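You operate a simulated robot arm through the tools that you are given. There is no shell and no other tool. Be economical: measure what you need, move in short steps, check, and stop when the job is done.

Carry out the task below with a simulated two-armed robot. There is one attempt and no reset: what you move stays moved.

JOB
Shut the discs drawer. Fetch the green card from the top of the grey cabinet and set it on the frame of the square light. Take the orange square tube and leave it on the plywood board on rack 30. Take the green square tube and leave it on the top of the green-legged bench. The order is free.
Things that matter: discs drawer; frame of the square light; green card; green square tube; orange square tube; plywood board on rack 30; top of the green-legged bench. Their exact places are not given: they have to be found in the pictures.

It is judged by the outcome, as a careful person would: the job done as asked, and still so three seconds after it is handed in. It fails if anything else is knocked over, pushed out of place, dropped, spilled or broken.

ROBOT AND FRAMES
Two 6-joint arms with two-finger grippers on one trunk, on a base that drives. Base frame: it is fixed to the floor where the robot stands at the start and does not move with it; the origin is under the middle of the robot, x ahead of it, y to its left, z up. Readings come in mm, rad, newtons and seconds.
The left shoulder is at the start at [30, 178, 963], the right one opposite. With the tool pointing down near the work surface each hand reaches from about 300 to 840 mm from the robot's upright axis, wherever it stands, measured 20 degrees to its own side. Places, roughly: discs drawer [500, 200, 700]; frame of the square light (15x15 cm) [700, 820, 880]; green card (8x5x3 cm) [700, 200, 900]; green square tube [-4500, 750, 750]; orange square tube [-4500, -1000, 1250]; plywood board on rack 30 [-4200, -1000, 700]; top of the green-legged bench [-2600, -900, 800]. Payload 2.54 kg a hand.
The tool frame of a hand sits at the grasp point between the pads (the TCP): z along the fingers, y along the line on which they close. The tips reach 30 mm beyond it. Largest opening 116 mm; the body of the gripper starts 95 mm behind the TCP.
Orientation is told as [roll, pitch, yaw] about the base's x, y, z axes, in that order, counted from this pose: with the fingers straight down and closing along the base's y, the tool's x points along the base's -x, its y along +y and its z along -z.

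CONTROLS
- The arms move only by the tool servo_tool. It takes "left_moves", "right_moves" or both (then of equal length, played together; a hand with none holds still); each is text: rows parted by semicolons, each of 7 numbers parted by spaces: the opening, from 0 (shut) to 1 (fully open), then the shift along the base's x, y, z in units of 50 mm (1.0 is 50 mm), then the turn, a rotation vector about the base's x, y, z in units of 8 degrees (1.0 is 8 degrees). In form: fingers dx dy dz wx wy wz; .... A call has 1 to 20 rows; each row shifts and turns the commanded pose from where the row before left it. A call with a number of a shift or a turn outside -1 to 1 is refused whole. A row lasts 0.2 s, in which the tool goes at most 50 mm and 0.15 rad; a call with a longer step from one row to the next is refused whole, and so is a gripper value outside its range. A pose out of reach is approached as far as the arm can. The call stops where the force on the tool passes 40 N (or 10 N more than at its start, if that is more) or the arm is blocked; 0.2 s more then pass. The fingers move at their own pace (about 153 mm/s each) and stop on an object; they squeeze with about 40 N. The grip force told is the motor's: it shows also when the fingers shut on nothing. Time passes only in rows, and 0.2 s behind the last, so rows that do not move let the fingers close. It gives the time, the measured TCP pose, the force on the tool (base axes), the opening and the grip force at its end, in the units of the frame above (readings bear some noise), with the torque about the TCP (base axes, N m) and any sound that the robot's microphone picked up, and new pictures: "show" is both (left out), scene, wrist or none (wrist: the cameras of the hands that moved).
- Cameras (640 x 400 px; columns grow to the right, rows downward): "scene" is now at [44.2, 19.4, 1679.4]; the picture's right is [0.24, -0.97, 0.00], its down [-0.77, -0.19, -0.60] and it looks along [0.59, 0.15, -0.80] (base axes); focal length 262 px, centre (320, 200). "left" rides on the left gripper at [69, 15, -122] in its tool frame; the picture's right is [-0.21, 0.98, 0.00], its down [-0.83, -0.18, -0.53] and it looks along [-0.52, -0.11, 0.85] (tool axes); focal length 251 px, centre (320, 200). "right" rides on the right gripper at [69, -15, -122] in its tool frame; the picture's right is [0.21, 0.98, 0.00], its down [-0.83, 0.18, -0.53] and it looks along [-0.52, 0.11, 0.85] (tool axes); focal length 251 px, centre (320, 200).
- raise_lower(by): slides the trunk up (or, below 0, down) by that many mm; the arms and the scene camera ride with it, the base frame stays. It gives what a move gives, with no picture.
- steer(legs): drives the robot by 1 to 6 legs, each [ahead, left, turn to the left] in mm, mm and rad, along the robot's own axes; the way and the turn of a leg run together, so that a leg with both is an arc; at most 1500 mm and 3.142 rad a leg. The arms and the cameras ride along, it lands a little off, and it stops where it bumps. It gives what a move gives, and a new picture of the scene camera.
- aim_head(pan, tilt): turns the head with the scene camera to pan (to the left, within 2.496 rad either way) and tilt (down, from -0.506 to 1.204), counted from straight ahead of the robot. It gives what a move gives, and a new picture of the scene camera.
- point_at(camera, pixels): for up to 12 pixels [column, row] of the newest picture of that camera ("zoom" is the newest enlarged one), the place [x, y, z] in the base frame of the surface seen there, good to about 3 mm. The clock stands still meanwhile.
- inspect(camera, box): a new picture of the part [left, top, right, bottom] of that camera's present view, enlarged. The clock stands still meanwhile.
- sign_off(): hands the job in; it is judged then, once.

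Work in short steps. Measure before you move; look again where a grasp or a placing could have gone wrong, and mend it. You have 110 turns and 260 pictures in all, those below and enlarged ones among them. Open the grippers and draw the arms clear of the work before you hand the job in, unless the task says otherwise; then end with one line.

The tools are called after "Request:" by a JSON object that holds its "op" and its "data". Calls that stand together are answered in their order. servo_tool: Moves the arms, as the interface text tells. Its arguments: {"type":"object","properties":{"left_moves":{"type":"string"},"right_moves":{"type":"string"},"show":{"type":"string","enum":["both","scene","wrist","none"]}},"required":[]} The other tools are called the same way: raise_lower (by) slides the trunk up or down; steer (legs) drives the base; aim_head (pan, tilt) turns the head that bears the scene camera; point_at (camera, pixels) gives the place of the surface under pixels of a picture; inspect (camera, box) takes an enlarged picture of a part of a camera's view; sign_off () hands the job in.

At the start:

```text
time_s: 0.0
left_tcp_pos: [496.3, 364.1, 1141.2]
left_ee_rot: [0.001, 0.0, 0.0]
left_ft_force: [0.1, -0.3, -0.6]
left_torque: [0.0, 0.03, 0.0]
left_grip_width: 116.0
left_grip_force: 0.1
right_tcp_pos: [578.7, -40.7, 1136.1]
right_ee_rot: [0.001, 0.0, 0.0]
right_ft_force: [0.3, 0.3, 0.7]
right_torque: [-0.01, 0.03, 0.02]
right_grip_width: 116.2
right_grip_force: 0.1
trunk travel left (down, up): [-175.0, 365.0]
robot x, y, heading: [-1.5, -0.2, -0.0]
head pan, tilt: [0.243, 0.922]
```

scene: 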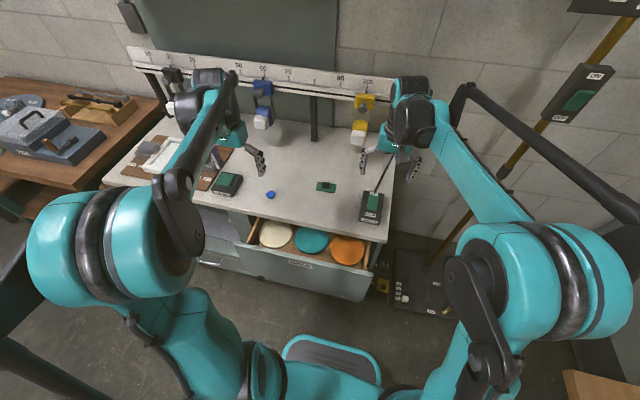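
right: 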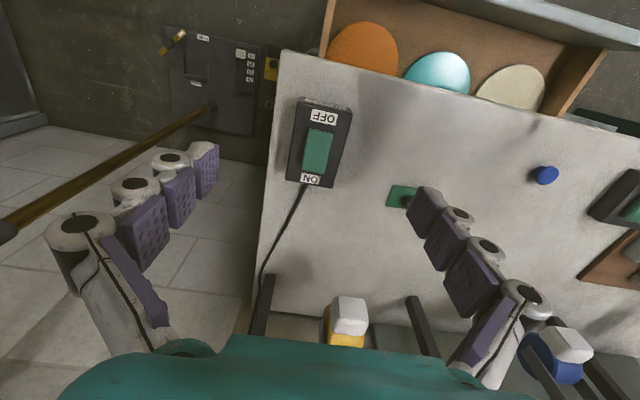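
left: 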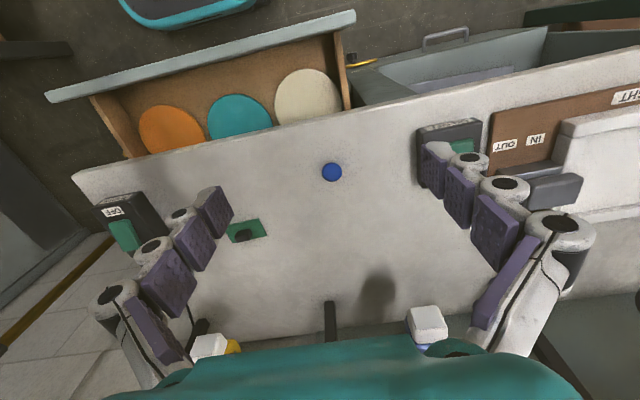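

The scene shows the open discs drawer near (310,245), a green card near (326,187) and probably the square light on the left near (150,160). I enlarge these and measure them.

Request:
{"op": "inspect", "data": {"camera": "scene", "box": [90, 100, 410, 300]}}

Request:
{"op": "point_at", "data": {"camera": "scene", "pixels": [[326, 187], [319, 182], [335, 182], [300, 264], [215, 240], [365, 296], [230, 183], [371, 205], [160, 150], [270, 195], [255, 217], [382, 240]]}}

```text
2.00 times, centred on (250, 200) of scene
```

zoom: 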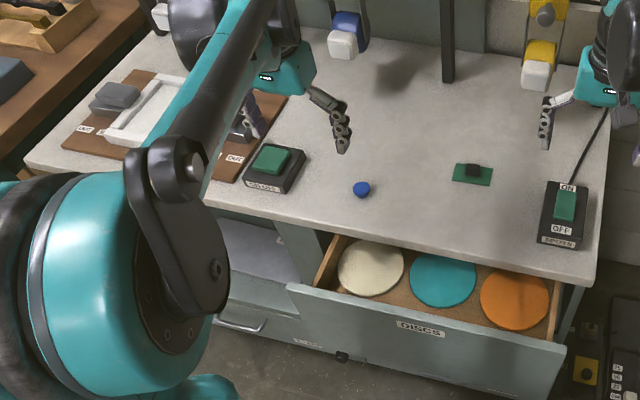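

```text
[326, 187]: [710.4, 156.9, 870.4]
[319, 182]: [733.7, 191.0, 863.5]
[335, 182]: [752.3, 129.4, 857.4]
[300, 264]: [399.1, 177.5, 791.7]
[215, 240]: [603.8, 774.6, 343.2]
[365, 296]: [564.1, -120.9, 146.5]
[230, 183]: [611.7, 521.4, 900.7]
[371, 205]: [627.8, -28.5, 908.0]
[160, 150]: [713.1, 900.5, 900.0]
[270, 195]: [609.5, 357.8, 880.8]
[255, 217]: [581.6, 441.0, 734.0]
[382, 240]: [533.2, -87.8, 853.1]
```

The counter is at z≈860, and the label on the drawer reads DISCS. Next I measure the drawer front, the card and the light in the enlarged picture.

Request:
{"op": "point_at", "data": {"camera": "zoom", "pixels": [[291, 288], [564, 347], [420, 318], [420, 330], [415, 355], [460, 265], [585, 280], [453, 172], [490, 185], [460, 163], [473, 169], [330, 240]]}}

Request:
{"op": "inspect", "data": {"camera": "left", "box": [60, 20, 380, 260]}}

Request:
{"op": "inspect", "data": {"camera": "scene", "box": [100, 110, 280, 220]}}

```text
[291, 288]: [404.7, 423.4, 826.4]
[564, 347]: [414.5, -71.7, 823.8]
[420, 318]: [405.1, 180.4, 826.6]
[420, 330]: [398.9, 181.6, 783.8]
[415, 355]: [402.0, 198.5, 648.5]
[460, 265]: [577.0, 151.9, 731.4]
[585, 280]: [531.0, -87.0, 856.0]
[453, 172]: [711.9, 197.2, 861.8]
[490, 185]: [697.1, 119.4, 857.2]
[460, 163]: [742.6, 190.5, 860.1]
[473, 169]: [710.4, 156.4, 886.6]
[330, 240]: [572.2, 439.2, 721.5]
```

```text
1.67 times, centred on (220, 140) of left
```

zoom: 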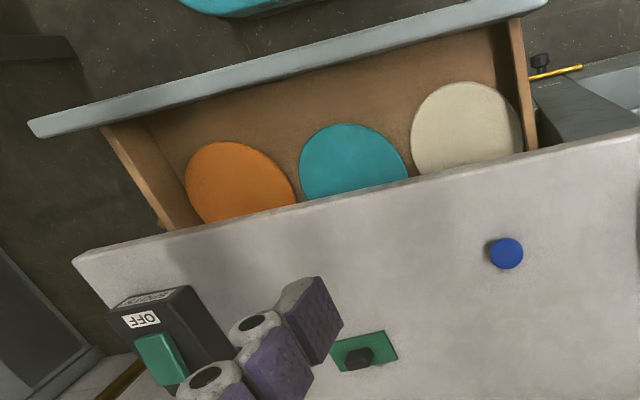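

```text
3.56 times, centred on (190, 165) of scene
```

zoom: 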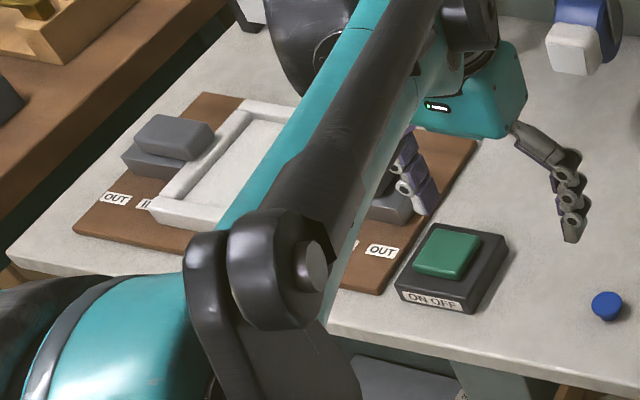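

The drawer front is at x≈400, y −72..423, z up to 826. I back up 200 mm to give the arm room to push with tilted fingers.

Request:
{"op": "steer", "data": {"legs": [[-200, 0, 0]]}}

Request:
{"op": "servo_tool", "data": {"left_moves": "0 0.3 -0.6 0 0 -1 0;0 0.3 -0.6 0 0 -1 0;0 0.2 -0.6 0 0 -1 0;0 0 -0.6 0 0 -1 0;0 0 -0.6 0 0 -1 0;0 0 -0.7 -0.5 0 -0.6 0;0 0 0 -1 0 0 0;0 0 0 -1 0 0 0;0 0 0 -1 0 0 0;0 0 0 -1 0 0 0", "show": "scene"}}

```text
time_s: 1.6
left_tcp_pos: [297.2, 363.6, 1141.7]
left_ee_rot: [-0.001, 0.0, -0.004]
left_ft_force: [-0.9, 0.4, 0.6]
left_torque: [-0.01, -0.01, 0.0]
left_grip_width: 116.0
left_grip_force: 0.0
right_tcp_pos: [379.6, -42.3, 1135.1]
right_ee_rot: [0.001, 0.0, -0.002]
right_ft_force: [0.2, 0.0, 0.4]
right_torque: [0.03, -0.03, -0.03]
right_grip_width: 116.0
right_grip_force: 0.0
trunk travel left (down, up): [-175.0, 365.0]
robot x, y, heading: [-198.7, 1.2, -0.001]
head pan, tilt: [0.243, 0.922]
```

scene: 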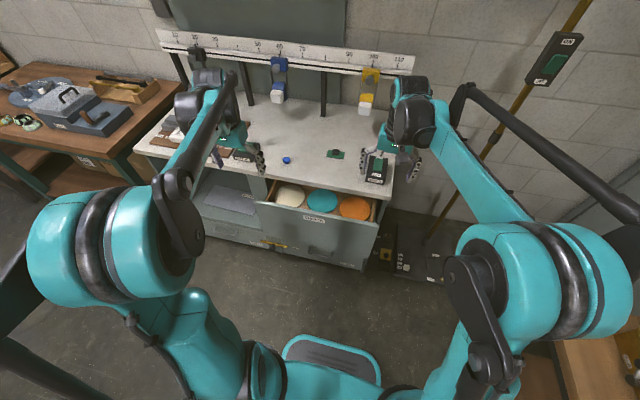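

```text
time_s: 3.8
left_tcp_pos: [353.7, 175.7, 941.8]
left_ee_rot: [0.005, -0.778, -0.005]
left_ft_force: [-0.4, -0.5, 0.1]
left_torque: [0.0, -0.01, -0.02]
left_grip_width: 0.1
left_grip_force: 28.8
left hand out of reach, approached as far as the arm can: row 10
right_tcp_pos: [381.2, -42.4, 1134.6]
right_ee_rot: [0.0, 0.0, -0.002]
right_ft_force: [-0.2, -0.1, -0.2]
right_torque: [-0.01, -0.01, 0.02]
right_grip_width: 115.9
right_grip_force: 0.0
trunk travel left (down, up): [-175.0, 365.0]
robot x, y, heading: [-194.9, -0.6, -0.006]
head pan, tilt: [0.243, 0.922]
```

scene: 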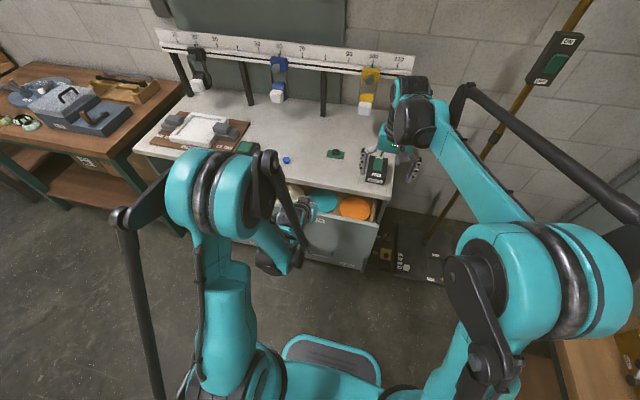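

The arm is in place but cannot go lower, so I draw it back a little and lower the trunk.

Request:
{"op": "servo_tool", "data": {"left_moves": "0 -0.4 0 0 0 0 0", "show": "none"}}

Request:
{"op": "raise_lower", "data": {"by": -170}}

Request:
{"op": "servo_tool", "data": {"left_moves": "0 0 0 0 0 0 0", "show": "both"}}

```text
time_s: 4.2
left_tcp_pos: [336.7, 176.8, 951.1]
left_ee_rot: [0.004, -0.781, -0.003]
left_ft_force: [-0.5, -0.9, 0.1]
left_torque: [0.0, -0.02, 0.01]
left_grip_width: 0.1
left_grip_force: 28.0
left hand out of reach, approached as far as the arm can: row 1
right_tcp_pos: [378.7, -43.8, 1136.5]
right_ee_rot: [-0.001, 0.0, -0.003]
right_ft_force: [-0.6, 0.6, 0.0]
right_torque: [0.04, -0.02, -0.01]
right_grip_width: 115.9
right_grip_force: 0.0
trunk travel left (down, up): [-175.0, 365.0]
robot x, y, heading: [-197.3, 1.4, 0.002]
head pan, tilt: [0.243, 0.922]
```

```text
time_s: 6.1
left_tcp_pos: [337.5, 176.6, 781.4]
left_ee_rot: [0.004, -0.78, -0.005]
left_ft_force: [-0.2, 0.4, 0.1]
left_torque: [0.02, -0.02, 0.02]
left_grip_width: 0.0
left_grip_force: 29.1
right_tcp_pos: [379.3, -42.3, 964.6]
right_ee_rot: [0.0, 0.001, -0.004]
right_ft_force: [-0.4, 0.1, 0.1]
right_torque: [-0.01, -0.01, 0.02]
right_grip_width: 116.1
right_grip_force: 0.1
trunk travel left (down, up): [-5.0, 535.0]
robot x, y, heading: [-201.8, -2.6, -0.004]
head pan, tilt: [0.243, 0.922]
```

```text
time_s: 6.5
left_tcp_pos: [337.3, 177.8, 780.5]
left_ee_rot: [0.003, -0.781, -0.003]
left_ft_force: [-0.2, -0.4, -0.1]
left_torque: [0.0, -0.02, -0.03]
left_grip_width: 0.3
left_grip_force: 28.8
right_tcp_pos: [379.5, -42.4, 965.0]
right_ee_rot: [0.0, 0.0, -0.001]
right_ft_force: [-0.4, -0.8, 0.2]
right_torque: [0.0, -0.01, 0.0]
right_grip_width: 116.0
right_grip_force: 0.0
trunk travel left (down, up): [-5.0, 535.0]
robot x, y, heading: [-200.1, -2.1, 0.001]
head pan, tilt: [0.243, 0.922]
```

scene: 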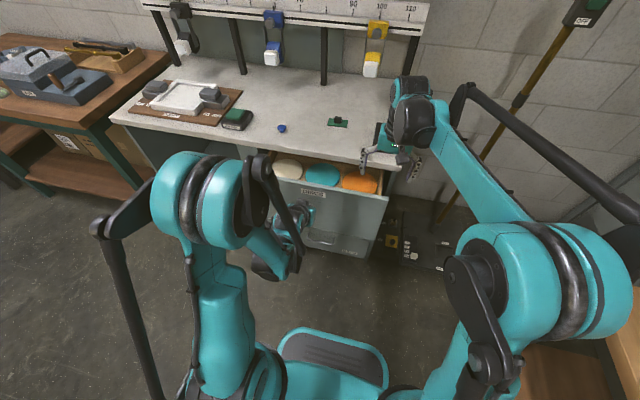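
left: 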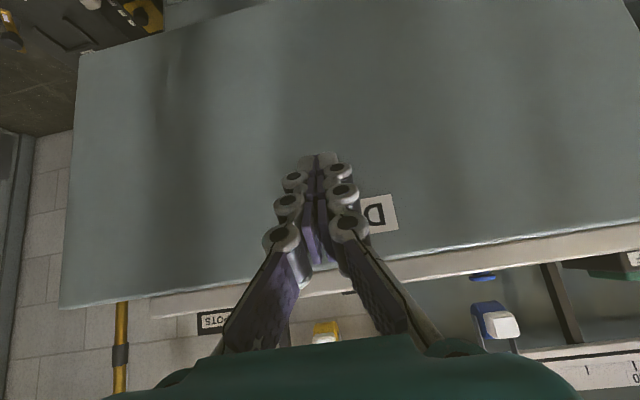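

The closed fingers face the drawer front beside the label at the centre, so I push slowly forward.

Request:
{"op": "servo_tool", "data": {"left_moves": "0 0.4 0 0 0 0 0;0 0.3 0 0 0 0 0;0 0.3 0 0 0 0 0;0 0.3 0 0 0 0 0;0 0.3 0 0 0 0 0;0 0.3 0 0 0 0 0;0 0.3 0 0 0 0 0;0 0.3 0 0 0 0 0", "show": "scene"}}

```text
time_s: 8.3
left_tcp_pos: [462.7, 176.9, 782.8]
left_ee_rot: [0.003, -0.78, -0.004]
left_ft_force: [0.0, -0.6, -0.3]
left_torque: [0.04, 0.0, 0.01]
left_grip_width: 0.0
left_grip_force: 28.7
right_tcp_pos: [381.3, -42.1, 965.9]
right_ee_rot: [-0.001, 0.0, -0.001]
right_ft_force: [0.2, 0.2, 0.2]
right_torque: [0.02, 0.01, 0.03]
right_grip_width: 116.2
right_grip_force: 0.1
trunk travel left (down, up): [-5.0, 535.0]
robot x, y, heading: [-198.0, 3.1, -0.003]
head pan, tilt: [0.243, 0.922]
```

scene: 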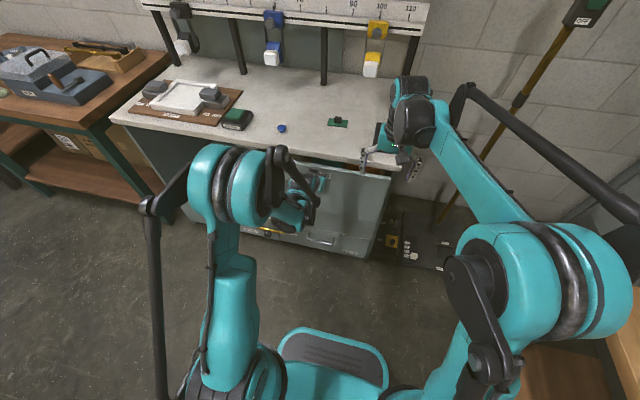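

The drawer is following, with the fingers at x≈463, so I keep pushing until it stops.

Request:
{"op": "servo_tool", "data": {"left_moves": "0 0.2 0 0 0 0 0;0 0.2 0 0 0 0 0;0 0.2 0 0 0 0 0;0 0.2 0 0 0 0 0;0 0.2 0 0 0 0 0;0 0.2 0 0 0 0 0;0 0.2 0 0 0 0 0;0 0.2 0 0 0 0 0", "show": "both"}}

```text
time_s: 9.6
left_tcp_pos: [509.5, 176.9, 777.7]
left_ee_rot: [0.003, -0.767, -0.003]
left_ft_force: [-14.9, -0.2, 4.0]
left_torque: [0.01, 0.13, -0.02]
left_grip_width: 6.0
left_grip_force: 28.3
right_tcp_pos: [378.6, -42.2, 965.7]
right_ee_rot: [0.0, -0.001, 0.0]
right_ft_force: [-0.1, 0.5, 0.2]
right_torque: [0.02, -0.01, 0.02]
right_grip_width: 115.7
right_grip_force: 0.0
trunk travel left (down, up): [-5.0, 535.0]
robot x, y, heading: [-200.8, 1.4, -0.002]
head pan, tilt: [0.243, 0.922]
stopped in row 6 (left hand): the force on the tool passed its limit at 51 N (the readings are from after the stop); the commanded pose is now the measured one
```

scene: 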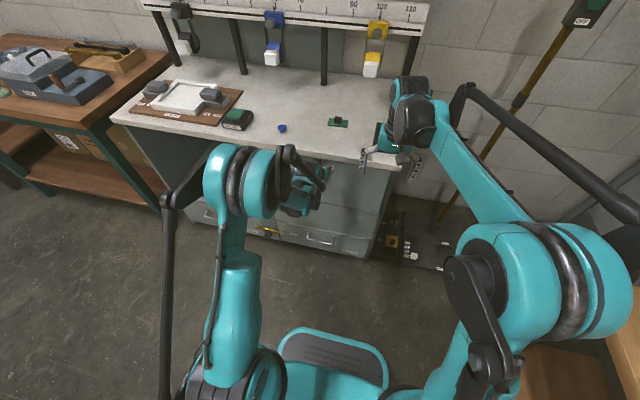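
left: 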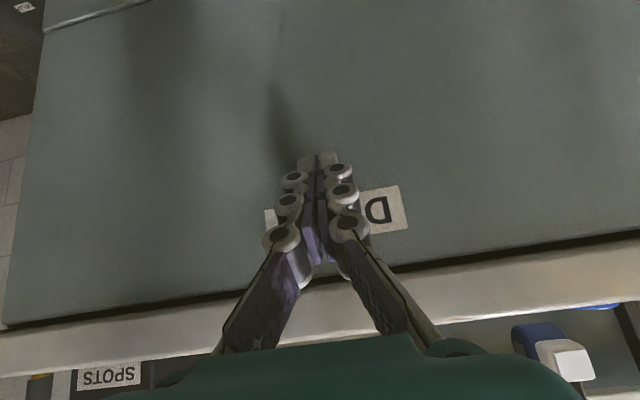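

The push stopped at 51 N with the front flush under the counter edge, so the drawer looks shut. I retract, raise the trunk, return the tool to vertical and check it.

Request:
{"op": "servo_tool", "data": {"left_moves": "0 -0.6 0 0 0 0 0;0 -1 0 0 0 0 0;0 -1 0 0 0 0 0;0 -0.5 0 0 0 0 0", "show": "none"}}

Request:
{"op": "raise_lower", "data": {"by": 220}}

Request:
{"op": "servo_tool", "data": {"left_moves": "1 0 0.8 0.7 0 1 0;1 0 0.8 0.7 0 1 0;1 0 0.8 0.7 0 1 0;1 0 0.8 0.7 0 1 0;1 0 0.5 0.7 0 1 0;1 0 0 0.5 0 0.6 0", "show": "both"}}

```text
time_s: 10.6
left_tcp_pos: [355.5, 173.2, 778.4]
left_ee_rot: [0.001, -0.767, -0.005]
left_ft_force: [-1.5, -0.9, -0.5]
left_torque: [-0.01, -0.01, -0.01]
left_grip_width: 0.0
left_grip_force: 28.3
right_tcp_pos: [379.7, -41.8, 964.6]
right_ee_rot: [0.001, 0.0, -0.001]
right_ft_force: [-0.4, 0.3, -0.6]
right_torque: [0.0, 0.03, -0.03]
right_grip_width: 115.8
right_grip_force: 0.1
trunk travel left (down, up): [-5.0, 535.0]
robot x, y, heading: [-194.7, 2.0, -0.001]
head pan, tilt: [0.243, 0.922]
```

```text
time_s: 13.0
left_tcp_pos: [357.3, 173.0, 996.4]
left_ee_rot: [0.0, -0.768, -0.004]
left_ft_force: [-1.0, 0.8, 0.0]
left_torque: [0.03, 0.02, 0.01]
left_grip_width: 0.0
left_grip_force: 28.7
right_tcp_pos: [380.7, -42.3, 1183.2]
right_ee_rot: [0.001, -0.001, -0.001]
right_ft_force: [0.9, -0.7, -0.4]
right_torque: [-0.01, -0.01, -0.05]
right_grip_width: 116.0
right_grip_force: 0.0
trunk travel left (down, up): [-225.0, 315.0]
robot x, y, heading: [-200.0, -0.6, -0.004]
head pan, tilt: [0.243, 0.922]
```

```text
refused: row 1 steps farther than a row can; nothing moved
```

The rows exceeded 50 mm per step, so I resend with smaller ones.

Request:
{"op": "servo_tool", "data": {"left_moves": "1 0 0.7 0.6 0 1 0;1 0 0.7 0.6 0 1 0;1 0 0.7 0.6 0 1 0;1 0 0.7 0.6 0 1 0;1 0 0.5 0.7 0 1 0;1 0 0 0.5 0 0.5 0", "show": "both"}}

```text
time_s: 14.4
left_tcp_pos: [354.9, 338.2, 1178.8]
left_ee_rot: [0.0, 0.002, -0.002]
left_ft_force: [-0.2, -1.1, -0.9]
left_torque: [0.04, 0.0, -0.02]
left_grip_width: 116.0
left_grip_force: 0.1
right_tcp_pos: [379.5, -43.1, 1183.8]
right_ee_rot: [0.001, 0.0, -0.001]
right_ft_force: [-0.4, 0.1, 0.2]
right_torque: [0.01, -0.02, 0.0]
right_grip_width: 115.8
right_grip_force: 0.1
trunk travel left (down, up): [-225.0, 315.0]
robot x, y, heading: [-201.1, 0.5, 0.001]
head pan, tilt: [0.243, 0.922]
```

scene: 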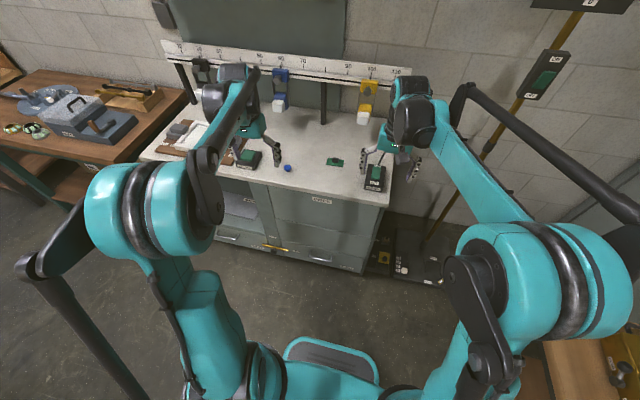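
left: 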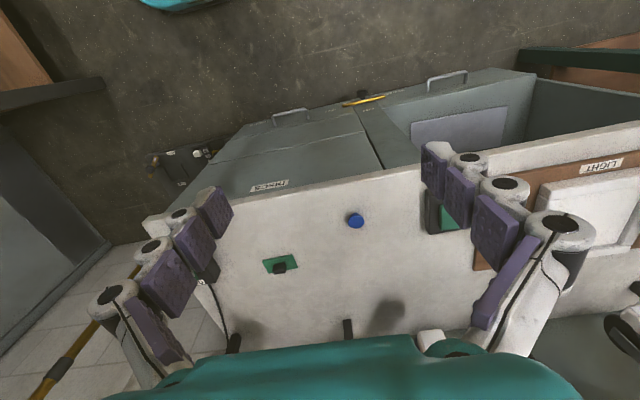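

The drawer looks flush. I enlarge it and check the depth against the drawer below.

Request:
{"op": "inspect", "data": {"camera": "scene", "box": [150, 120, 410, 280]}}

Request:
{"op": "point_at", "data": {"camera": "scene", "pixels": [[300, 205], [365, 220], [305, 243], [258, 210], [336, 162], [329, 159], [343, 161], [340, 166], [200, 128], [184, 135]]}}

```text
2.46 times, centred on (280, 200) of scene
```

zoom: 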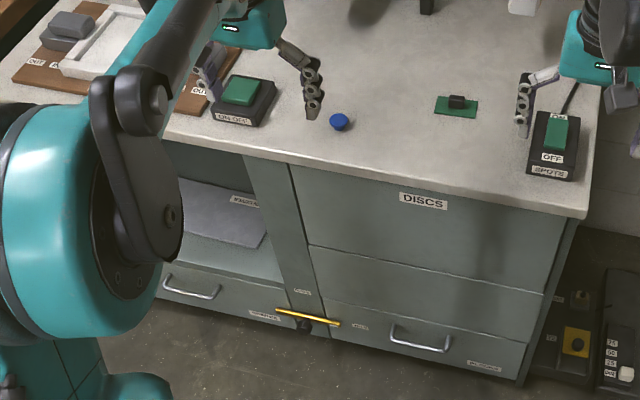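

```text
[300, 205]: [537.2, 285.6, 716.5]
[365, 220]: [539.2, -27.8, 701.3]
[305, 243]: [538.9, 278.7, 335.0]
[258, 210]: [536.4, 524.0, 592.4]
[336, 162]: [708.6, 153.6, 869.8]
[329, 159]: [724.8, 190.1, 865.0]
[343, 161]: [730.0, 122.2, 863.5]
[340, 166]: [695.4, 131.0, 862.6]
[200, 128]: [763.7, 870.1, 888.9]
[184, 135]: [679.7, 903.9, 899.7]
```

The discs drawer is shut flush, its front at x≈538 in line with its neighbours. I drive forward 200 mm to fetch the card.

Request:
{"op": "steer", "data": {"legs": [[200, 0, 0]]}}

Request:
{"op": "inspect", "data": {"camera": "left", "box": [180, 180, 340, 280]}}

```text
time_s: 16.0
left_tcp_pos: [555.0, 338.4, 1176.1]
left_ee_rot: [0.001, 0.002, -0.002]
left_ft_force: [1.3, -0.8, -0.1]
left_torque: [-0.01, 0.03, 0.0]
left_grip_width: 116.1
left_grip_force: 0.0
right_tcp_pos: [578.7, -43.5, 1184.3]
right_ee_rot: [0.001, 0.003, -0.001]
right_ft_force: [-0.3, 0.0, -0.3]
right_torque: [0.05, 0.04, 0.0]
right_grip_width: 116.1
right_grip_force: 0.1
trunk travel left (down, up): [-225.0, 315.0]
robot x, y, heading: [0.1, -2.6, 0.003]
head pan, tilt: [0.243, 0.922]
```

scene: 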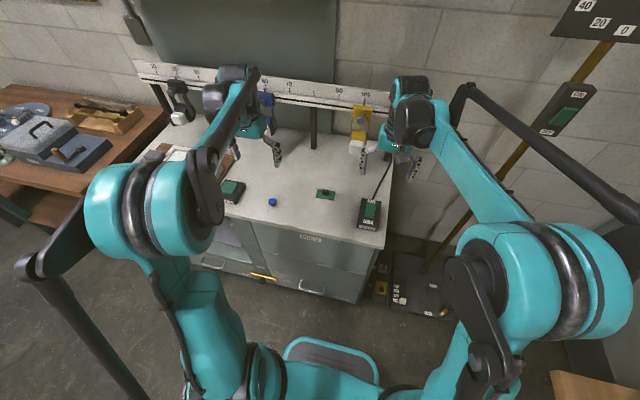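

```text
4.00 times, centred on (260, 230) of left
```

zoom: 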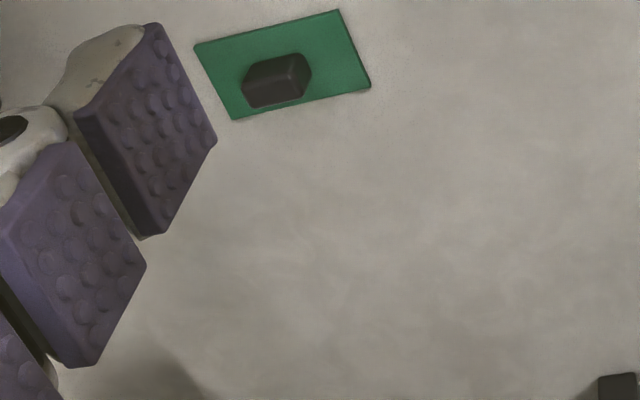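

The card is a thin green plate with a black block on it, which makes a good handle. I measure the block and the plate corners.

Request:
{"op": "point_at", "data": {"camera": "zoom", "pixels": [[196, 46], [338, 12], [369, 86], [233, 117], [250, 62], [298, 55], [275, 72], [278, 95], [308, 75], [255, 85], [290, 64]]}}

Request:
{"op": "aim_head", "data": {"pan": 0.8, "tilt": 0.8}}

```text
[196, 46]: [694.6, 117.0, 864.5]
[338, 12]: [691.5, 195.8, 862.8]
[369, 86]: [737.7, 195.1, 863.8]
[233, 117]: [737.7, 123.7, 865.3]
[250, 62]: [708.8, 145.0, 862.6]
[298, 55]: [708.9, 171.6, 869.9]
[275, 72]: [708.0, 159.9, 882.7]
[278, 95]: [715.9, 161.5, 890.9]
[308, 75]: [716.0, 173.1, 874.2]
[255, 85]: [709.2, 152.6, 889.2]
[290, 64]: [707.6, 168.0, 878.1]
```

```text
time_s: 16.9
left_tcp_pos: [553.3, 338.7, 1176.6]
left_ee_rot: [0.0, 0.0, -0.002]
left_ft_force: [0.0, -0.3, 0.3]
left_torque: [0.03, -0.03, -0.01]
left_grip_width: 116.1
left_grip_force: 0.0
right_tcp_pos: [577.8, -41.5, 1185.8]
right_ee_rot: [0.0, 0.001, -0.002]
right_ft_force: [-0.4, 0.2, -0.3]
right_torque: [0.0, 0.01, -0.01]
right_grip_width: 115.8
right_grip_force: 0.1
trunk travel left (down, up): [-225.0, 315.0]
robot x, y, heading: [-1.9, 2.9, -0.001]
head pan, tilt: [0.799, 0.799]
```

scene: 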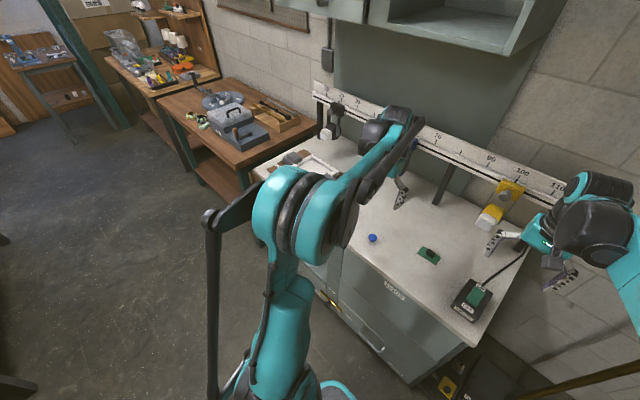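

The knob centre is near (713,158), its top at 889. I move the left hand over it and partly down.

Request:
{"op": "servo_tool", "data": {"left_moves": "0.6 0.6 -0.7 0 0 0 0;0.6 0.6 -0.7 0 0 0 0;0.6 0.7 -0.7 0 0 0 0;0.6 0.7 -0.7 0 0 0 0;0.6 0.6 -0.8 0 0 0 0;0.6 0 0 -0.9 0 0 0;0.6 0 0 -0.9 0 0 0;0.6 0 0 -0.9 0 0 0;0.6 0 0 -0.9 0 0 0", "show": "wrist"}}

Request:
{"op": "point_at", "data": {"camera": "scene", "pixels": [[330, 165], [187, 150], [150, 85], [485, 217], [375, 108], [240, 170], [215, 200], [328, 130], [300, 170]]}}

```text
time_s: 18.9
left_tcp_pos: [714.7, 162.4, 995.4]
left_ee_rot: [0.0, 0.003, 0.0]
left_ft_force: [-0.4, 0.2, -0.1]
left_torque: [0.0, 0.05, -0.01]
left_grip_width: 69.5
left_grip_force: 0.2
right_tcp_pos: [578.8, -43.5, 1184.5]
right_ee_rot: [-0.002, 0.001, -0.001]
right_ft_force: [0.4, 0.3, 0.2]
right_torque: [0.04, 0.04, 0.03]
right_grip_width: 115.8
right_grip_force: 0.0
trunk travel left (down, up): [-225.0, 315.0]
robot x, y, heading: [-3.2, 1.9, -0.003]
head pan, tilt: [0.799, 0.799]
```

left: 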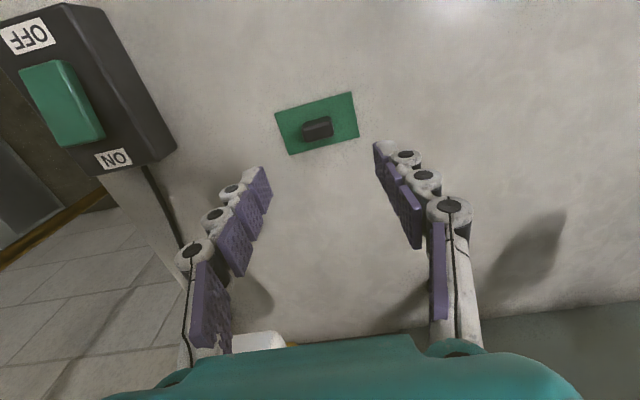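

```text
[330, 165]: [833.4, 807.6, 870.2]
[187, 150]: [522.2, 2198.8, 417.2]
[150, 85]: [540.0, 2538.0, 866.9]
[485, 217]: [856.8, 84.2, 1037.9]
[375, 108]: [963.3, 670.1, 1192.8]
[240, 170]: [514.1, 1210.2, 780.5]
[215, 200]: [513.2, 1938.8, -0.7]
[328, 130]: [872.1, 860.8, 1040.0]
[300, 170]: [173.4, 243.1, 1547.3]
```

From closer in I re-measure the knob in the left picture near (317,128).

Request:
{"op": "point_at", "data": {"camera": "left", "pixels": [[303, 128], [332, 124], [317, 122], [318, 133], [276, 113], [351, 92], [358, 134], [290, 154]]}}

```text
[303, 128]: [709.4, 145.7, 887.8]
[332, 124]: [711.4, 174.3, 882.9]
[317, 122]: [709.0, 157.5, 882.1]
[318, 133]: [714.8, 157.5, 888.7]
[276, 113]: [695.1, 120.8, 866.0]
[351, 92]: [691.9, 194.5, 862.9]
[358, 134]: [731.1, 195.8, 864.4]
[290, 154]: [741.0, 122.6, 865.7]
```

I lower to TCP z≈899, which puts the tips just above the plate, and close on the knob.

Request:
{"op": "servo_tool", "data": {"left_moves": "0.6 0 -0.06 -0.8 0 0 0;0.6 0 0 -0.8 0 0 0;0.6 0 0 -0.32 0 0 0;0.1 0 0 0 0 0 0;0 0 0 0 0 0 0;0 0 0 0 0 0 0;0 0 0 0 0 0 0", "show": "wrist"}}

```text
time_s: 20.5
left_tcp_pos: [714.7, 156.9, 902.2]
left_ee_rot: [0.0, -0.003, -0.002]
left_ft_force: [-1.1, 0.4, 0.6]
left_torque: [0.01, -0.03, 0.05]
left_grip_width: 28.4
left_grip_force: 40.0
right_tcp_pos: [578.3, -42.9, 1184.9]
right_ee_rot: [-0.001, 0.001, -0.003]
right_ft_force: [0.5, 0.0, 0.2]
right_torque: [0.02, 0.03, 0.01]
right_grip_width: 115.8
right_grip_force: 0.1
trunk travel left (down, up): [-225.0, 315.0]
robot x, y, heading: [-4.0, 4.4, -0.002]
head pan, tilt: [0.799, 0.799]
```

left: 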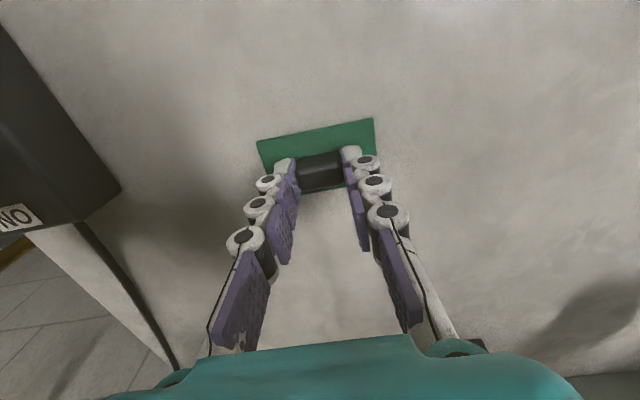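

The knob is held at 28.4 mm. I lift, retract, then drive left toward the light.

Request:
{"op": "servo_tool", "data": {"left_moves": "0 0 0 0.4 0 0 0;0 0 0 0.9 0 0 0;0 0 0 0.9 0 0 0;0 0 0 0.9 0 0 0;0 -0.7 0.4 0.5 0 0 0;0 -0.7 0.4 0 0 0 0;0 -0.7 0.4 0 0 0 0", "show": "wrist"}}

Request:
{"op": "steer", "data": {"legs": [[0, 550, 0]]}}

Request:
{"op": "aim_head", "data": {"pan": 0.3, "tilt": 0.95}}

```text
time_s: 22.1
left_tcp_pos: [606.4, 214.4, 1083.8]
left_ee_rot: [0.0, -0.002, -0.004]
left_ft_force: [-0.8, 0.4, 0.5]
left_torque: [0.0, -0.06, -0.02]
left_grip_width: 0.0
left_grip_force: 28.7
right_tcp_pos: [575.8, -42.7, 1186.4]
right_ee_rot: [0.0, -0.003, -0.002]
right_ft_force: [-1.2, 0.5, 0.1]
right_torque: [-0.02, -0.06, 0.01]
right_grip_width: 116.1
right_grip_force: 0.1
trunk travel left (down, up): [-225.0, 315.0]
robot x, y, heading: [0.3, 1.6, 0.001]
head pan, tilt: [0.799, 0.799]
```

left: 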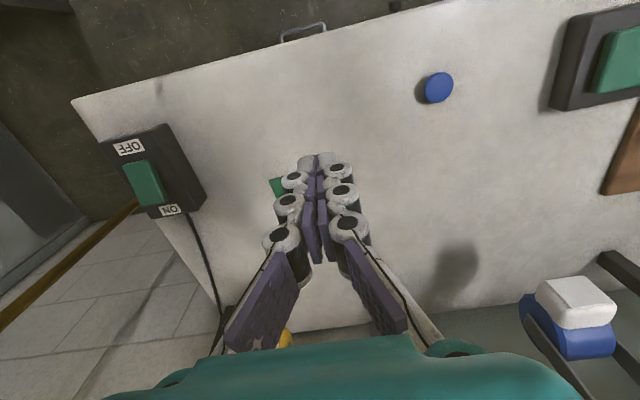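

```text
time_s: 25.3
left_tcp_pos: [609.3, 759.9, 1082.4]
left_ee_rot: [0.0, 0.001, -0.004]
left_ft_force: [1.1, -1.0, -0.2]
left_torque: [-0.02, 0.03, -0.01]
left_grip_width: 0.2
left_grip_force: 28.5
right_tcp_pos: [579.1, 504.1, 1185.2]
right_ee_rot: [0.0, -0.001, -0.002]
right_ft_force: [0.4, 0.1, 0.6]
right_torque: [-0.02, 0.03, -0.03]
right_grip_width: 116.2
right_grip_force: 0.1
trunk travel left (down, up): [-225.0, 315.0]
robot x, y, heading: [1.5, 545.3, -0.004]
head pan, tilt: [0.799, 0.799]
```

scene: 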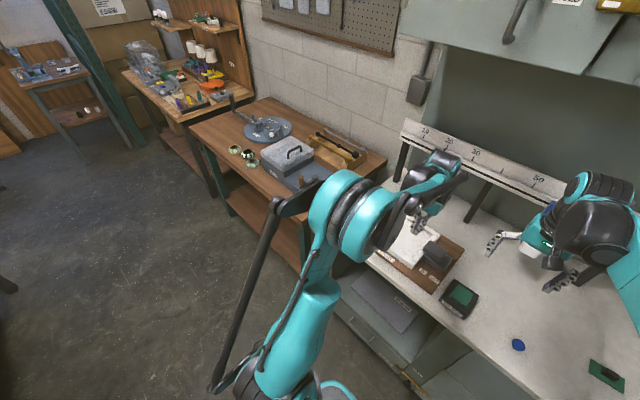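

```text
time_s: 26.2
left_tcp_pos: [610.5, 759.9, 1082.7]
left_ee_rot: [0.001, 0.001, -0.004]
left_ft_force: [-0.3, 0.2, -0.2]
left_torque: [-0.01, -0.03, 0.04]
left_grip_width: 0.0
left_grip_force: 28.4
right_tcp_pos: [578.7, 504.7, 1185.0]
right_ee_rot: [0.0, 0.001, -0.001]
right_ft_force: [-0.9, 0.3, 0.2]
right_torque: [-0.03, 0.04, 0.0]
right_grip_width: 115.9
right_grip_force: 0.1
trunk travel left (down, up): [-225.0, 315.0]
robot x, y, heading: [-0.9, 548.4, 0.001]
head pan, tilt: [0.3, 0.949]
```

scene: 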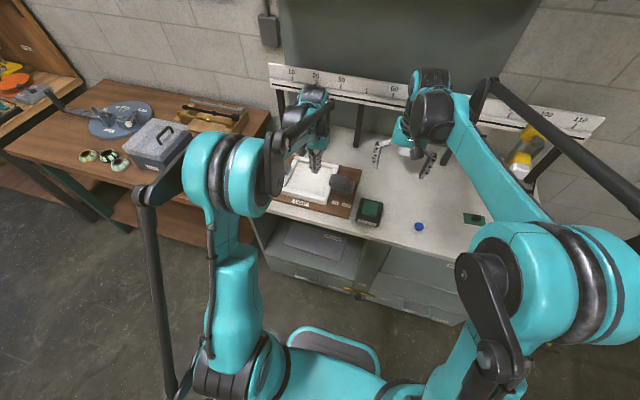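

The fingers are shut on nothing, so the card slipped off at lift and still lies on the cabinet at (473,218). While I'm here, I study the light before going back for it.

Request:
{"op": "inspect", "data": {"camera": "scene", "box": [250, 120, 410, 220]}}

Request:
{"op": "inspect", "data": {"camera": "left", "box": [0, 0, 640, 400]}}

Request:
{"op": "point_at", "data": {"camera": "scene", "pixels": [[470, 218], [475, 216], [483, 222]]}}

```text
4.00 times, centred on (330, 170) of scene
```

zoom: 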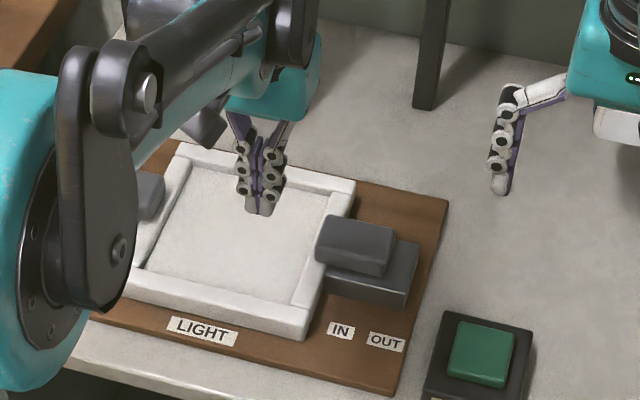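

```text
1.00 times, centred on (320, 200) of left (not enlarged: the box is as wide or as high as the picture)
```

zoom: 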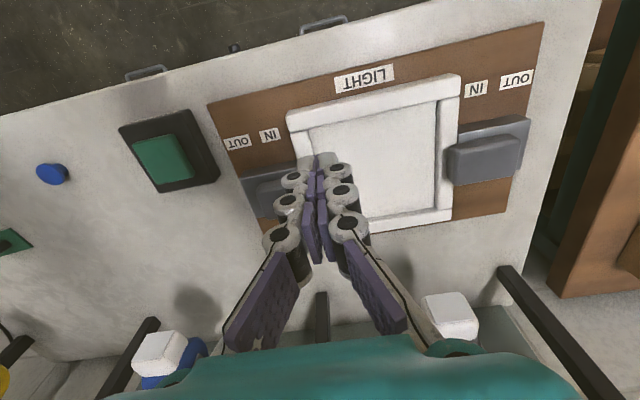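

```text
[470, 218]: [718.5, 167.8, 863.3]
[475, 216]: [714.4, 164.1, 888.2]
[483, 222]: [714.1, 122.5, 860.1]
```

I measure the frame rim, the panel inside it and the latches.

Request:
{"op": "point_at", "data": {"camera": "left", "pixels": [[290, 118], [375, 98], [455, 82], [447, 150], [445, 215], [385, 160], [400, 130], [400, 200], [420, 110], [490, 160], [390, 222], [325, 135]]}}

Request:
{"op": "inspect", "data": {"camera": "left", "box": [260, 50, 560, 240]}}

```text
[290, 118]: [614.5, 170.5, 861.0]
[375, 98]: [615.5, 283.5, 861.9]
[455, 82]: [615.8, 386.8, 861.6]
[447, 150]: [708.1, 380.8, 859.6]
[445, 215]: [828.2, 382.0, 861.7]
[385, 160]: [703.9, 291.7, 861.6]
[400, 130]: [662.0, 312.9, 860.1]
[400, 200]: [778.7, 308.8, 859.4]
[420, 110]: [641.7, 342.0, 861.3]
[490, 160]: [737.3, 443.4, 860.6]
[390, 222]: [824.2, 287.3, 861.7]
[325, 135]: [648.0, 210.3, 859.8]
```

```text
2.11 times, centred on (410, 145) of left
```

zoom: 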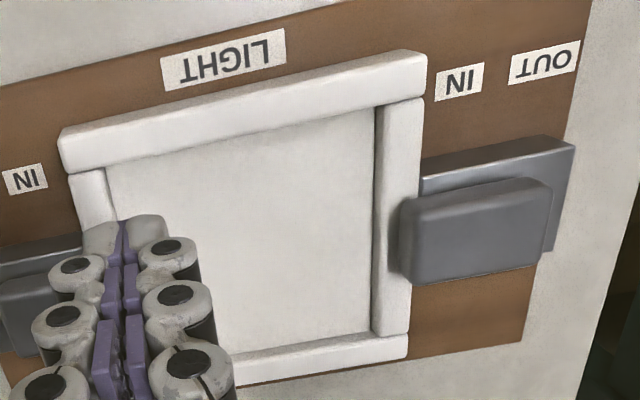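

That query used the older left picture, so I measure in the new enlarged one.

Request:
{"op": "point_at", "data": {"camera": "zoom", "pixels": [[65, 145], [240, 105], [420, 70], [395, 200], [400, 350], [240, 200], [330, 140], [120, 200], [240, 365], [470, 220], [560, 160], [340, 310]]}}

```text
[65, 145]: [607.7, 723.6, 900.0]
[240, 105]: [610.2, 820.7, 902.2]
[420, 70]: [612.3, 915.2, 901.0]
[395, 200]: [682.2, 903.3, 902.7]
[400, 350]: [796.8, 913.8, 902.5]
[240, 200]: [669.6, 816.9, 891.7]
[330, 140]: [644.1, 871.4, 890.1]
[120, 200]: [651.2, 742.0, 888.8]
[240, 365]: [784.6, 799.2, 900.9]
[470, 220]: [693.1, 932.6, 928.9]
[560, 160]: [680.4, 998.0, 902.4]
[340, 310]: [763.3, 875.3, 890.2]
```

The rim top is z≈901, the inner panel z≈890 (x 632–775, y 742–890), and its centre is about (703,816). I drive back for the card.

Request:
{"op": "steer", "data": {"legs": [[0, -545, 0]]}}

Request:
{"op": "servo_tool", "data": {"left_moves": "0.5 0.7 -0.4 0 0 0 0;0.5 0.7 -0.4 0 0 0 0;0.5 0.7 -0.4 0 0 0 0;0.5 0 0 -0.9 0 0 0;0.5 0 0 -0.9 0 0 0;0.5 0 0 -0.6 0 0 0", "show": "wrist"}}

```text
time_s: 29.4
left_tcp_pos: [609.4, 211.5, 1083.7]
left_ee_rot: [0.0, -0.002, 0.001]
left_ft_force: [-0.1, 0.7, -0.1]
left_torque: [-0.01, 0.01, 0.01]
left_grip_width: 0.1
left_grip_force: 28.5
right_tcp_pos: [578.2, -43.6, 1184.1]
right_ee_rot: [-0.001, -0.001, 0.002]
right_ft_force: [0.9, -0.2, 0.5]
right_torque: [0.03, 0.03, 0.0]
right_grip_width: 115.8
right_grip_force: 0.1
trunk travel left (down, up): [-225.0, 315.0]
robot x, y, heading: [1.8, -5.6, 0.005]
head pan, tilt: [0.3, 0.949]
```

scene: 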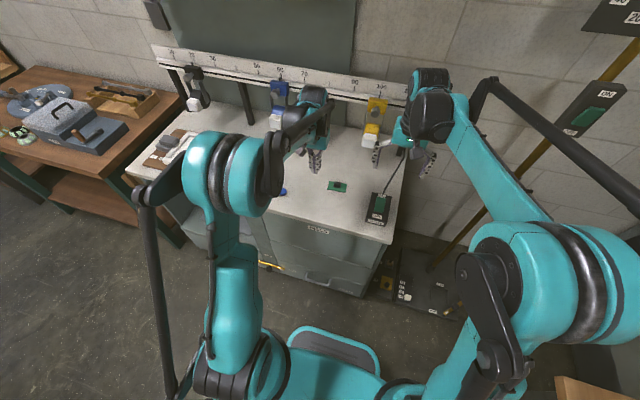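

```text
time_s: 30.8
left_tcp_pos: [714.4, 152.3, 963.6]
left_ee_rot: [0.0, 0.0, 0.002]
left_ft_force: [0.3, 0.3, -0.4]
left_torque: [0.0, -0.01, -0.02]
left_grip_width: 58.0
left_grip_force: 0.0
right_tcp_pos: [578.2, -43.6, 1185.4]
right_ee_rot: [0.0, -0.001, 0.001]
right_ft_force: [0.7, 0.0, -0.7]
right_torque: [0.0, 0.02, -0.02]
right_grip_width: 116.0
right_grip_force: 0.1
trunk travel left (down, up): [-225.0, 315.0]
robot x, y, heading: [-2.9, -3.1, 0.006]
head pan, tilt: [0.3, 0.949]
```

left: 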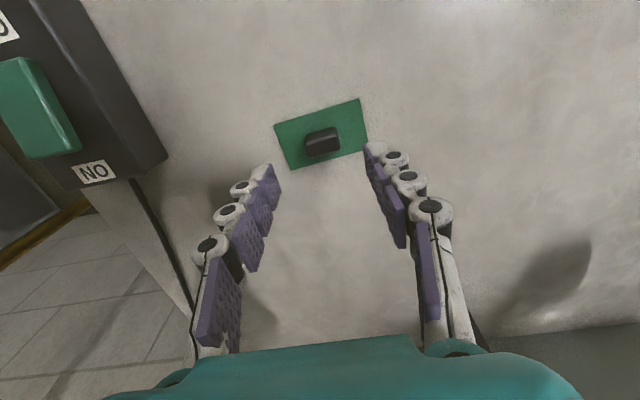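

Request:
{"op": "point_at", "data": {"camera": "left", "pixels": [[306, 142], [339, 136], [322, 131], [324, 150], [274, 125], [360, 99], [369, 150], [290, 170]]}}

Request:
{"op": "inspect", "data": {"camera": "left", "box": [260, 85, 400, 175]}}

```text
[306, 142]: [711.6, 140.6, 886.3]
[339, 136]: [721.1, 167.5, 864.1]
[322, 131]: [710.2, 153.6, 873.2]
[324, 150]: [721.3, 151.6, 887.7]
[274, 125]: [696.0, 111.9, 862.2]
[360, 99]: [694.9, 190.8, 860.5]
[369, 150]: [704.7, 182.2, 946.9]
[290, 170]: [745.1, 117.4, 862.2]
```

```text
4.44 times, centred on (330, 130) of left
```

zoom: 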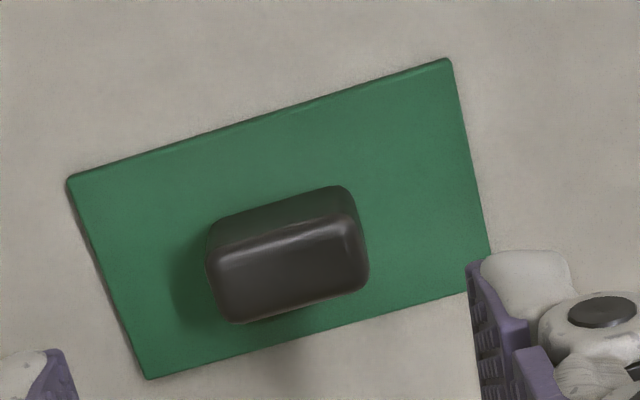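

The knob is now at about (717,153), z 864–888. I go deeper this time, TCP z≈894 with the tips almost on the plate, then close.

Request:
{"op": "servo_tool", "data": {"left_moves": "0.5 0.06 0 -0.7 0 0 0;0.5 0 0 -0.5 0 0 0;0.5 0 0 -0.2 0 0 0;0 0 0 0 0 0 0;0 0 0 0 0 0 0;0 0 0 0 0 0 0;0 0 0 0 0 0 0", "show": "wrist"}}

```text
time_s: 32.4
left_tcp_pos: [717.2, 151.7, 893.8]
left_ee_rot: [0.0, -0.001, 0.001]
left_ft_force: [1.4, -0.1, 17.0]
left_torque: [-0.01, -0.02, 0.21]
left_grip_width: 28.6
left_grip_force: 39.8
right_tcp_pos: [578.2, -43.3, 1185.4]
right_ee_rot: [0.001, 0.0, 0.002]
right_ft_force: [-0.1, -0.7, -0.1]
right_torque: [0.04, -0.01, 0.02]
right_grip_width: 115.8
right_grip_force: 0.1
trunk travel left (down, up): [-225.0, 315.0]
robot x, y, heading: [4.0, -3.9, -0.008]
head pan, tilt: [0.3, 0.949]
```

left: 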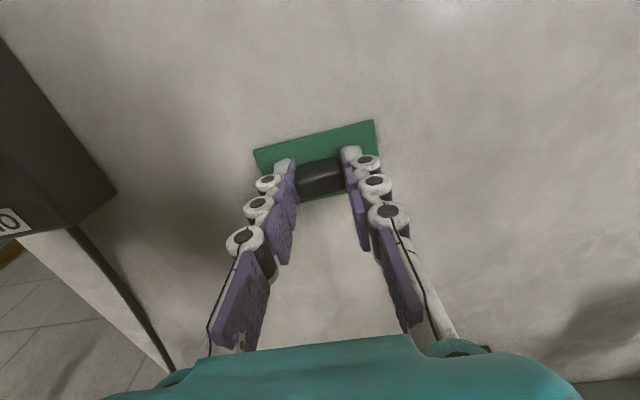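

It has a firm hold down at the plate (28.6 mm, 17 N contact). I lift a little and check.

Request:
{"op": "servo_tool", "data": {"left_moves": "0 0 0 0.2 0 0 0;0 0 0 0.3 0 0 0;0 0 0 0.5 0 0 0;0 0 0 0.8 0 0 0;0 0 0 0.8 0 0 0;0 0 0 0.8 0 0 0", "show": "wrist"}}

```text
time_s: 33.8
left_tcp_pos: [716.0, 154.0, 1065.6]
left_ee_rot: [-0.002, 0.0, 0.003]
left_ft_force: [-1.3, -0.2, 0.6]
left_torque: [0.0, 0.0, -0.05]
left_grip_width: 28.7
left_grip_force: 40.6
right_tcp_pos: [577.2, -44.0, 1185.0]
right_ee_rot: [-0.001, 0.001, 0.003]
right_ft_force: [-0.5, -1.4, 0.5]
right_torque: [0.01, -0.04, -0.01]
right_grip_width: 115.9
right_grip_force: 0.1
trunk travel left (down, up): [-225.0, 315.0]
robot x, y, heading: [2.5, -1.9, 0.003]
head pan, tilt: [0.3, 0.949]
```

left: 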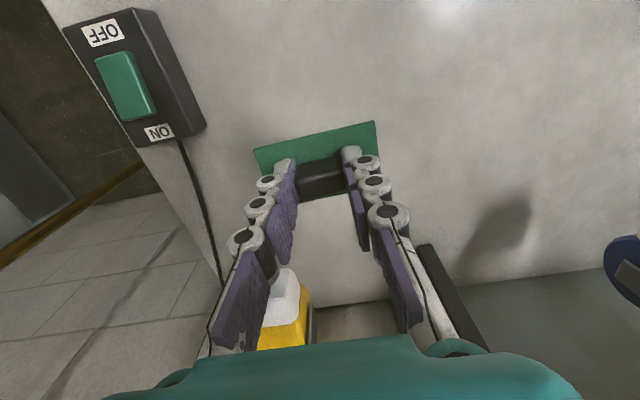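

The card is held. I pull it back a little and drive left 600 mm to the light.

Request:
{"op": "servo_tool", "data": {"left_moves": "0 -0.7 0.4 0.2 0 0 0;0 -0.7 0.4 0 0 0 0", "show": "none"}}

Request:
{"op": "steer", "data": {"legs": [[0, 600, 0]]}}

Request:
{"op": "inspect", "data": {"camera": "left", "box": [0, 0, 640, 400]}}

```text
time_s: 34.4
left_tcp_pos: [645.6, 193.3, 1072.9]
left_ee_rot: [0.001, 0.0, 0.001]
left_ft_force: [1.0, 0.7, -1.3]
left_torque: [-0.01, -0.02, 0.01]
left_grip_width: 28.2
left_grip_force: 40.1
right_tcp_pos: [578.4, -43.1, 1185.6]
right_ee_rot: [-0.002, 0.001, 0.003]
right_ft_force: [-0.2, 0.0, 0.3]
right_torque: [-0.03, 0.01, 0.01]
right_grip_width: 115.8
right_grip_force: 0.1
trunk travel left (down, up): [-225.0, 315.0]
robot x, y, heading: [-2.5, -6.5, 0.002]
head pan, tilt: [0.3, 0.949]
```

```text
time_s: 37.8
left_tcp_pos: [646.7, 796.3, 1074.2]
left_ee_rot: [-0.001, 0.0, 0.001]
left_ft_force: [-0.3, -0.1, 0.0]
left_torque: [0.01, 0.01, -0.03]
left_grip_width: 28.3
left_grip_force: 39.8
right_tcp_pos: [579.1, 560.0, 1183.8]
right_ee_rot: [0.0, 0.0, 0.004]
right_ft_force: [-0.1, 0.1, 0.3]
right_torque: [-0.04, 0.03, -0.01]
right_grip_width: 115.9
right_grip_force: 0.0
trunk travel left (down, up): [-225.0, 315.0]
robot x, y, heading: [-1.3, 601.3, 0.004]
head pan, tilt: [0.3, 0.949]
```

scene: 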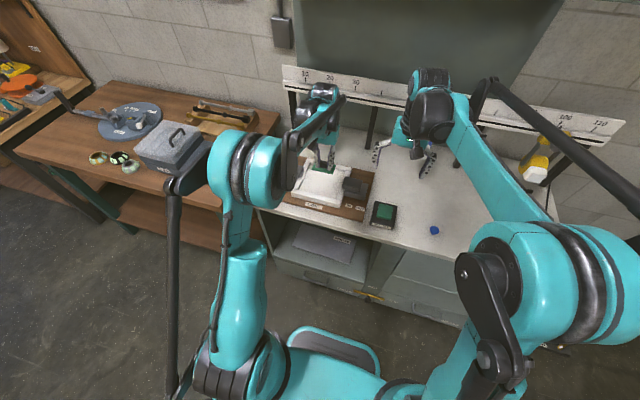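

```text
1.00 times, centred on (320, 200) of left (not enlarged: the box is as wide or as high as the picture)
```

zoom: 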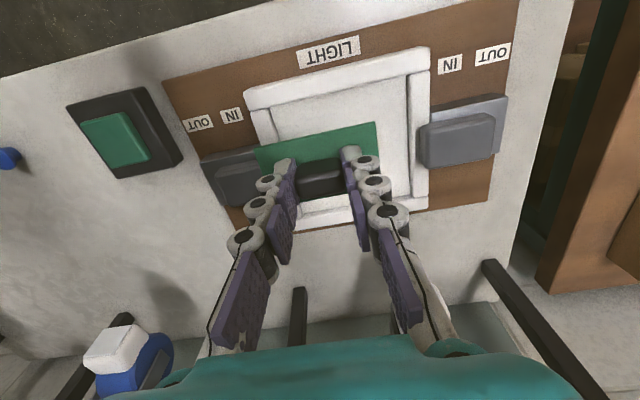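

The card sits above the frame. I move over the centre (703,816) and lower to just above the panel.

Request:
{"op": "servo_tool", "data": {"left_moves": "0 0.56 0.2 0 0 0 0;0 0.56 0.2 0 0 0 0;0 0 0 -0.9 0 0 0;0 0 0 -0.9 0 0 0;0 0 0 -0.8 0 0 0;0 0 0 0 0 0 0", "show": "both"}}

```text
time_s: 39.2
left_tcp_pos: [701.9, 815.0, 942.9]
left_ee_rot: [-0.001, -0.001, 0.001]
left_ft_force: [0.2, -0.7, -0.7]
left_torque: [0.02, -0.03, -0.01]
left_grip_width: 28.5
left_grip_force: 40.3
right_tcp_pos: [577.6, 559.3, 1184.9]
right_ee_rot: [0.001, -0.001, 0.0]
right_ft_force: [-0.1, -1.0, 0.5]
right_torque: [-0.01, 0.01, 0.0]
right_grip_width: 116.0
right_grip_force: 0.1
trunk travel left (down, up): [-225.0, 315.0]
robot x, y, heading: [-1.9, 599.0, 0.002]
head pan, tilt: [0.3, 0.949]
```

scene: 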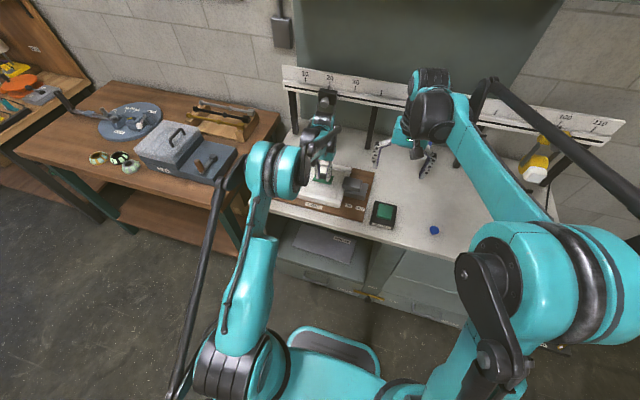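
left: 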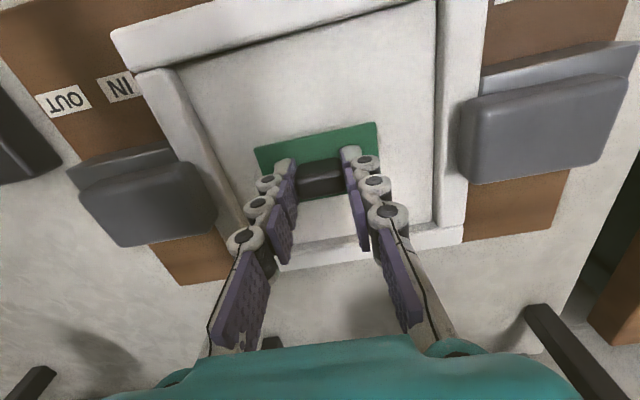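

The card hovers over the middle of the panel. I lower gently until contact.

Request:
{"op": "servo_tool", "data": {"left_moves": "0 0 0 -0.2 0 0 0;0 0 0 -0.1 0 0 0;0 0 0 -0.1 0 0 0;0 0 0 0 0 0 0", "show": "wrist"}}

```text
time_s: 40.2
left_tcp_pos: [701.4, 815.4, 922.4]
left_ee_rot: [0.001, 0.0, -0.001]
left_ft_force: [0.4, 0.0, 0.8]
left_torque: [-0.01, -0.02, 0.0]
left_grip_width: 28.5
left_grip_force: 40.3
right_tcp_pos: [577.5, 558.6, 1184.7]
right_ee_rot: [0.001, 0.0, 0.001]
right_ft_force: [-0.1, 0.4, -0.3]
right_torque: [-0.02, -0.01, -0.02]
right_grip_width: 116.2
right_grip_force: 0.0
trunk travel left (down, up): [-225.0, 315.0]
robot x, y, heading: [0.2, 600.3, 0.004]
head pan, tilt: [0.3, 0.949]
```

left: 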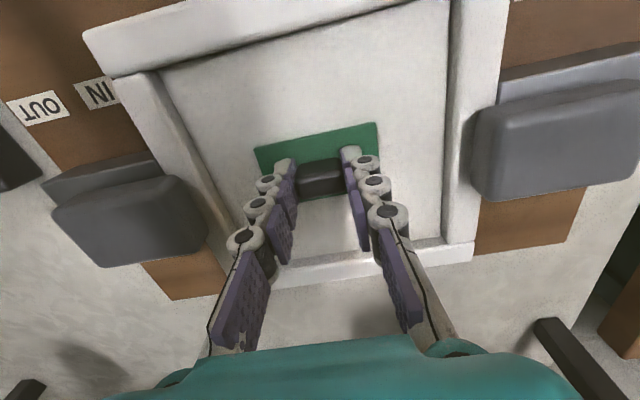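

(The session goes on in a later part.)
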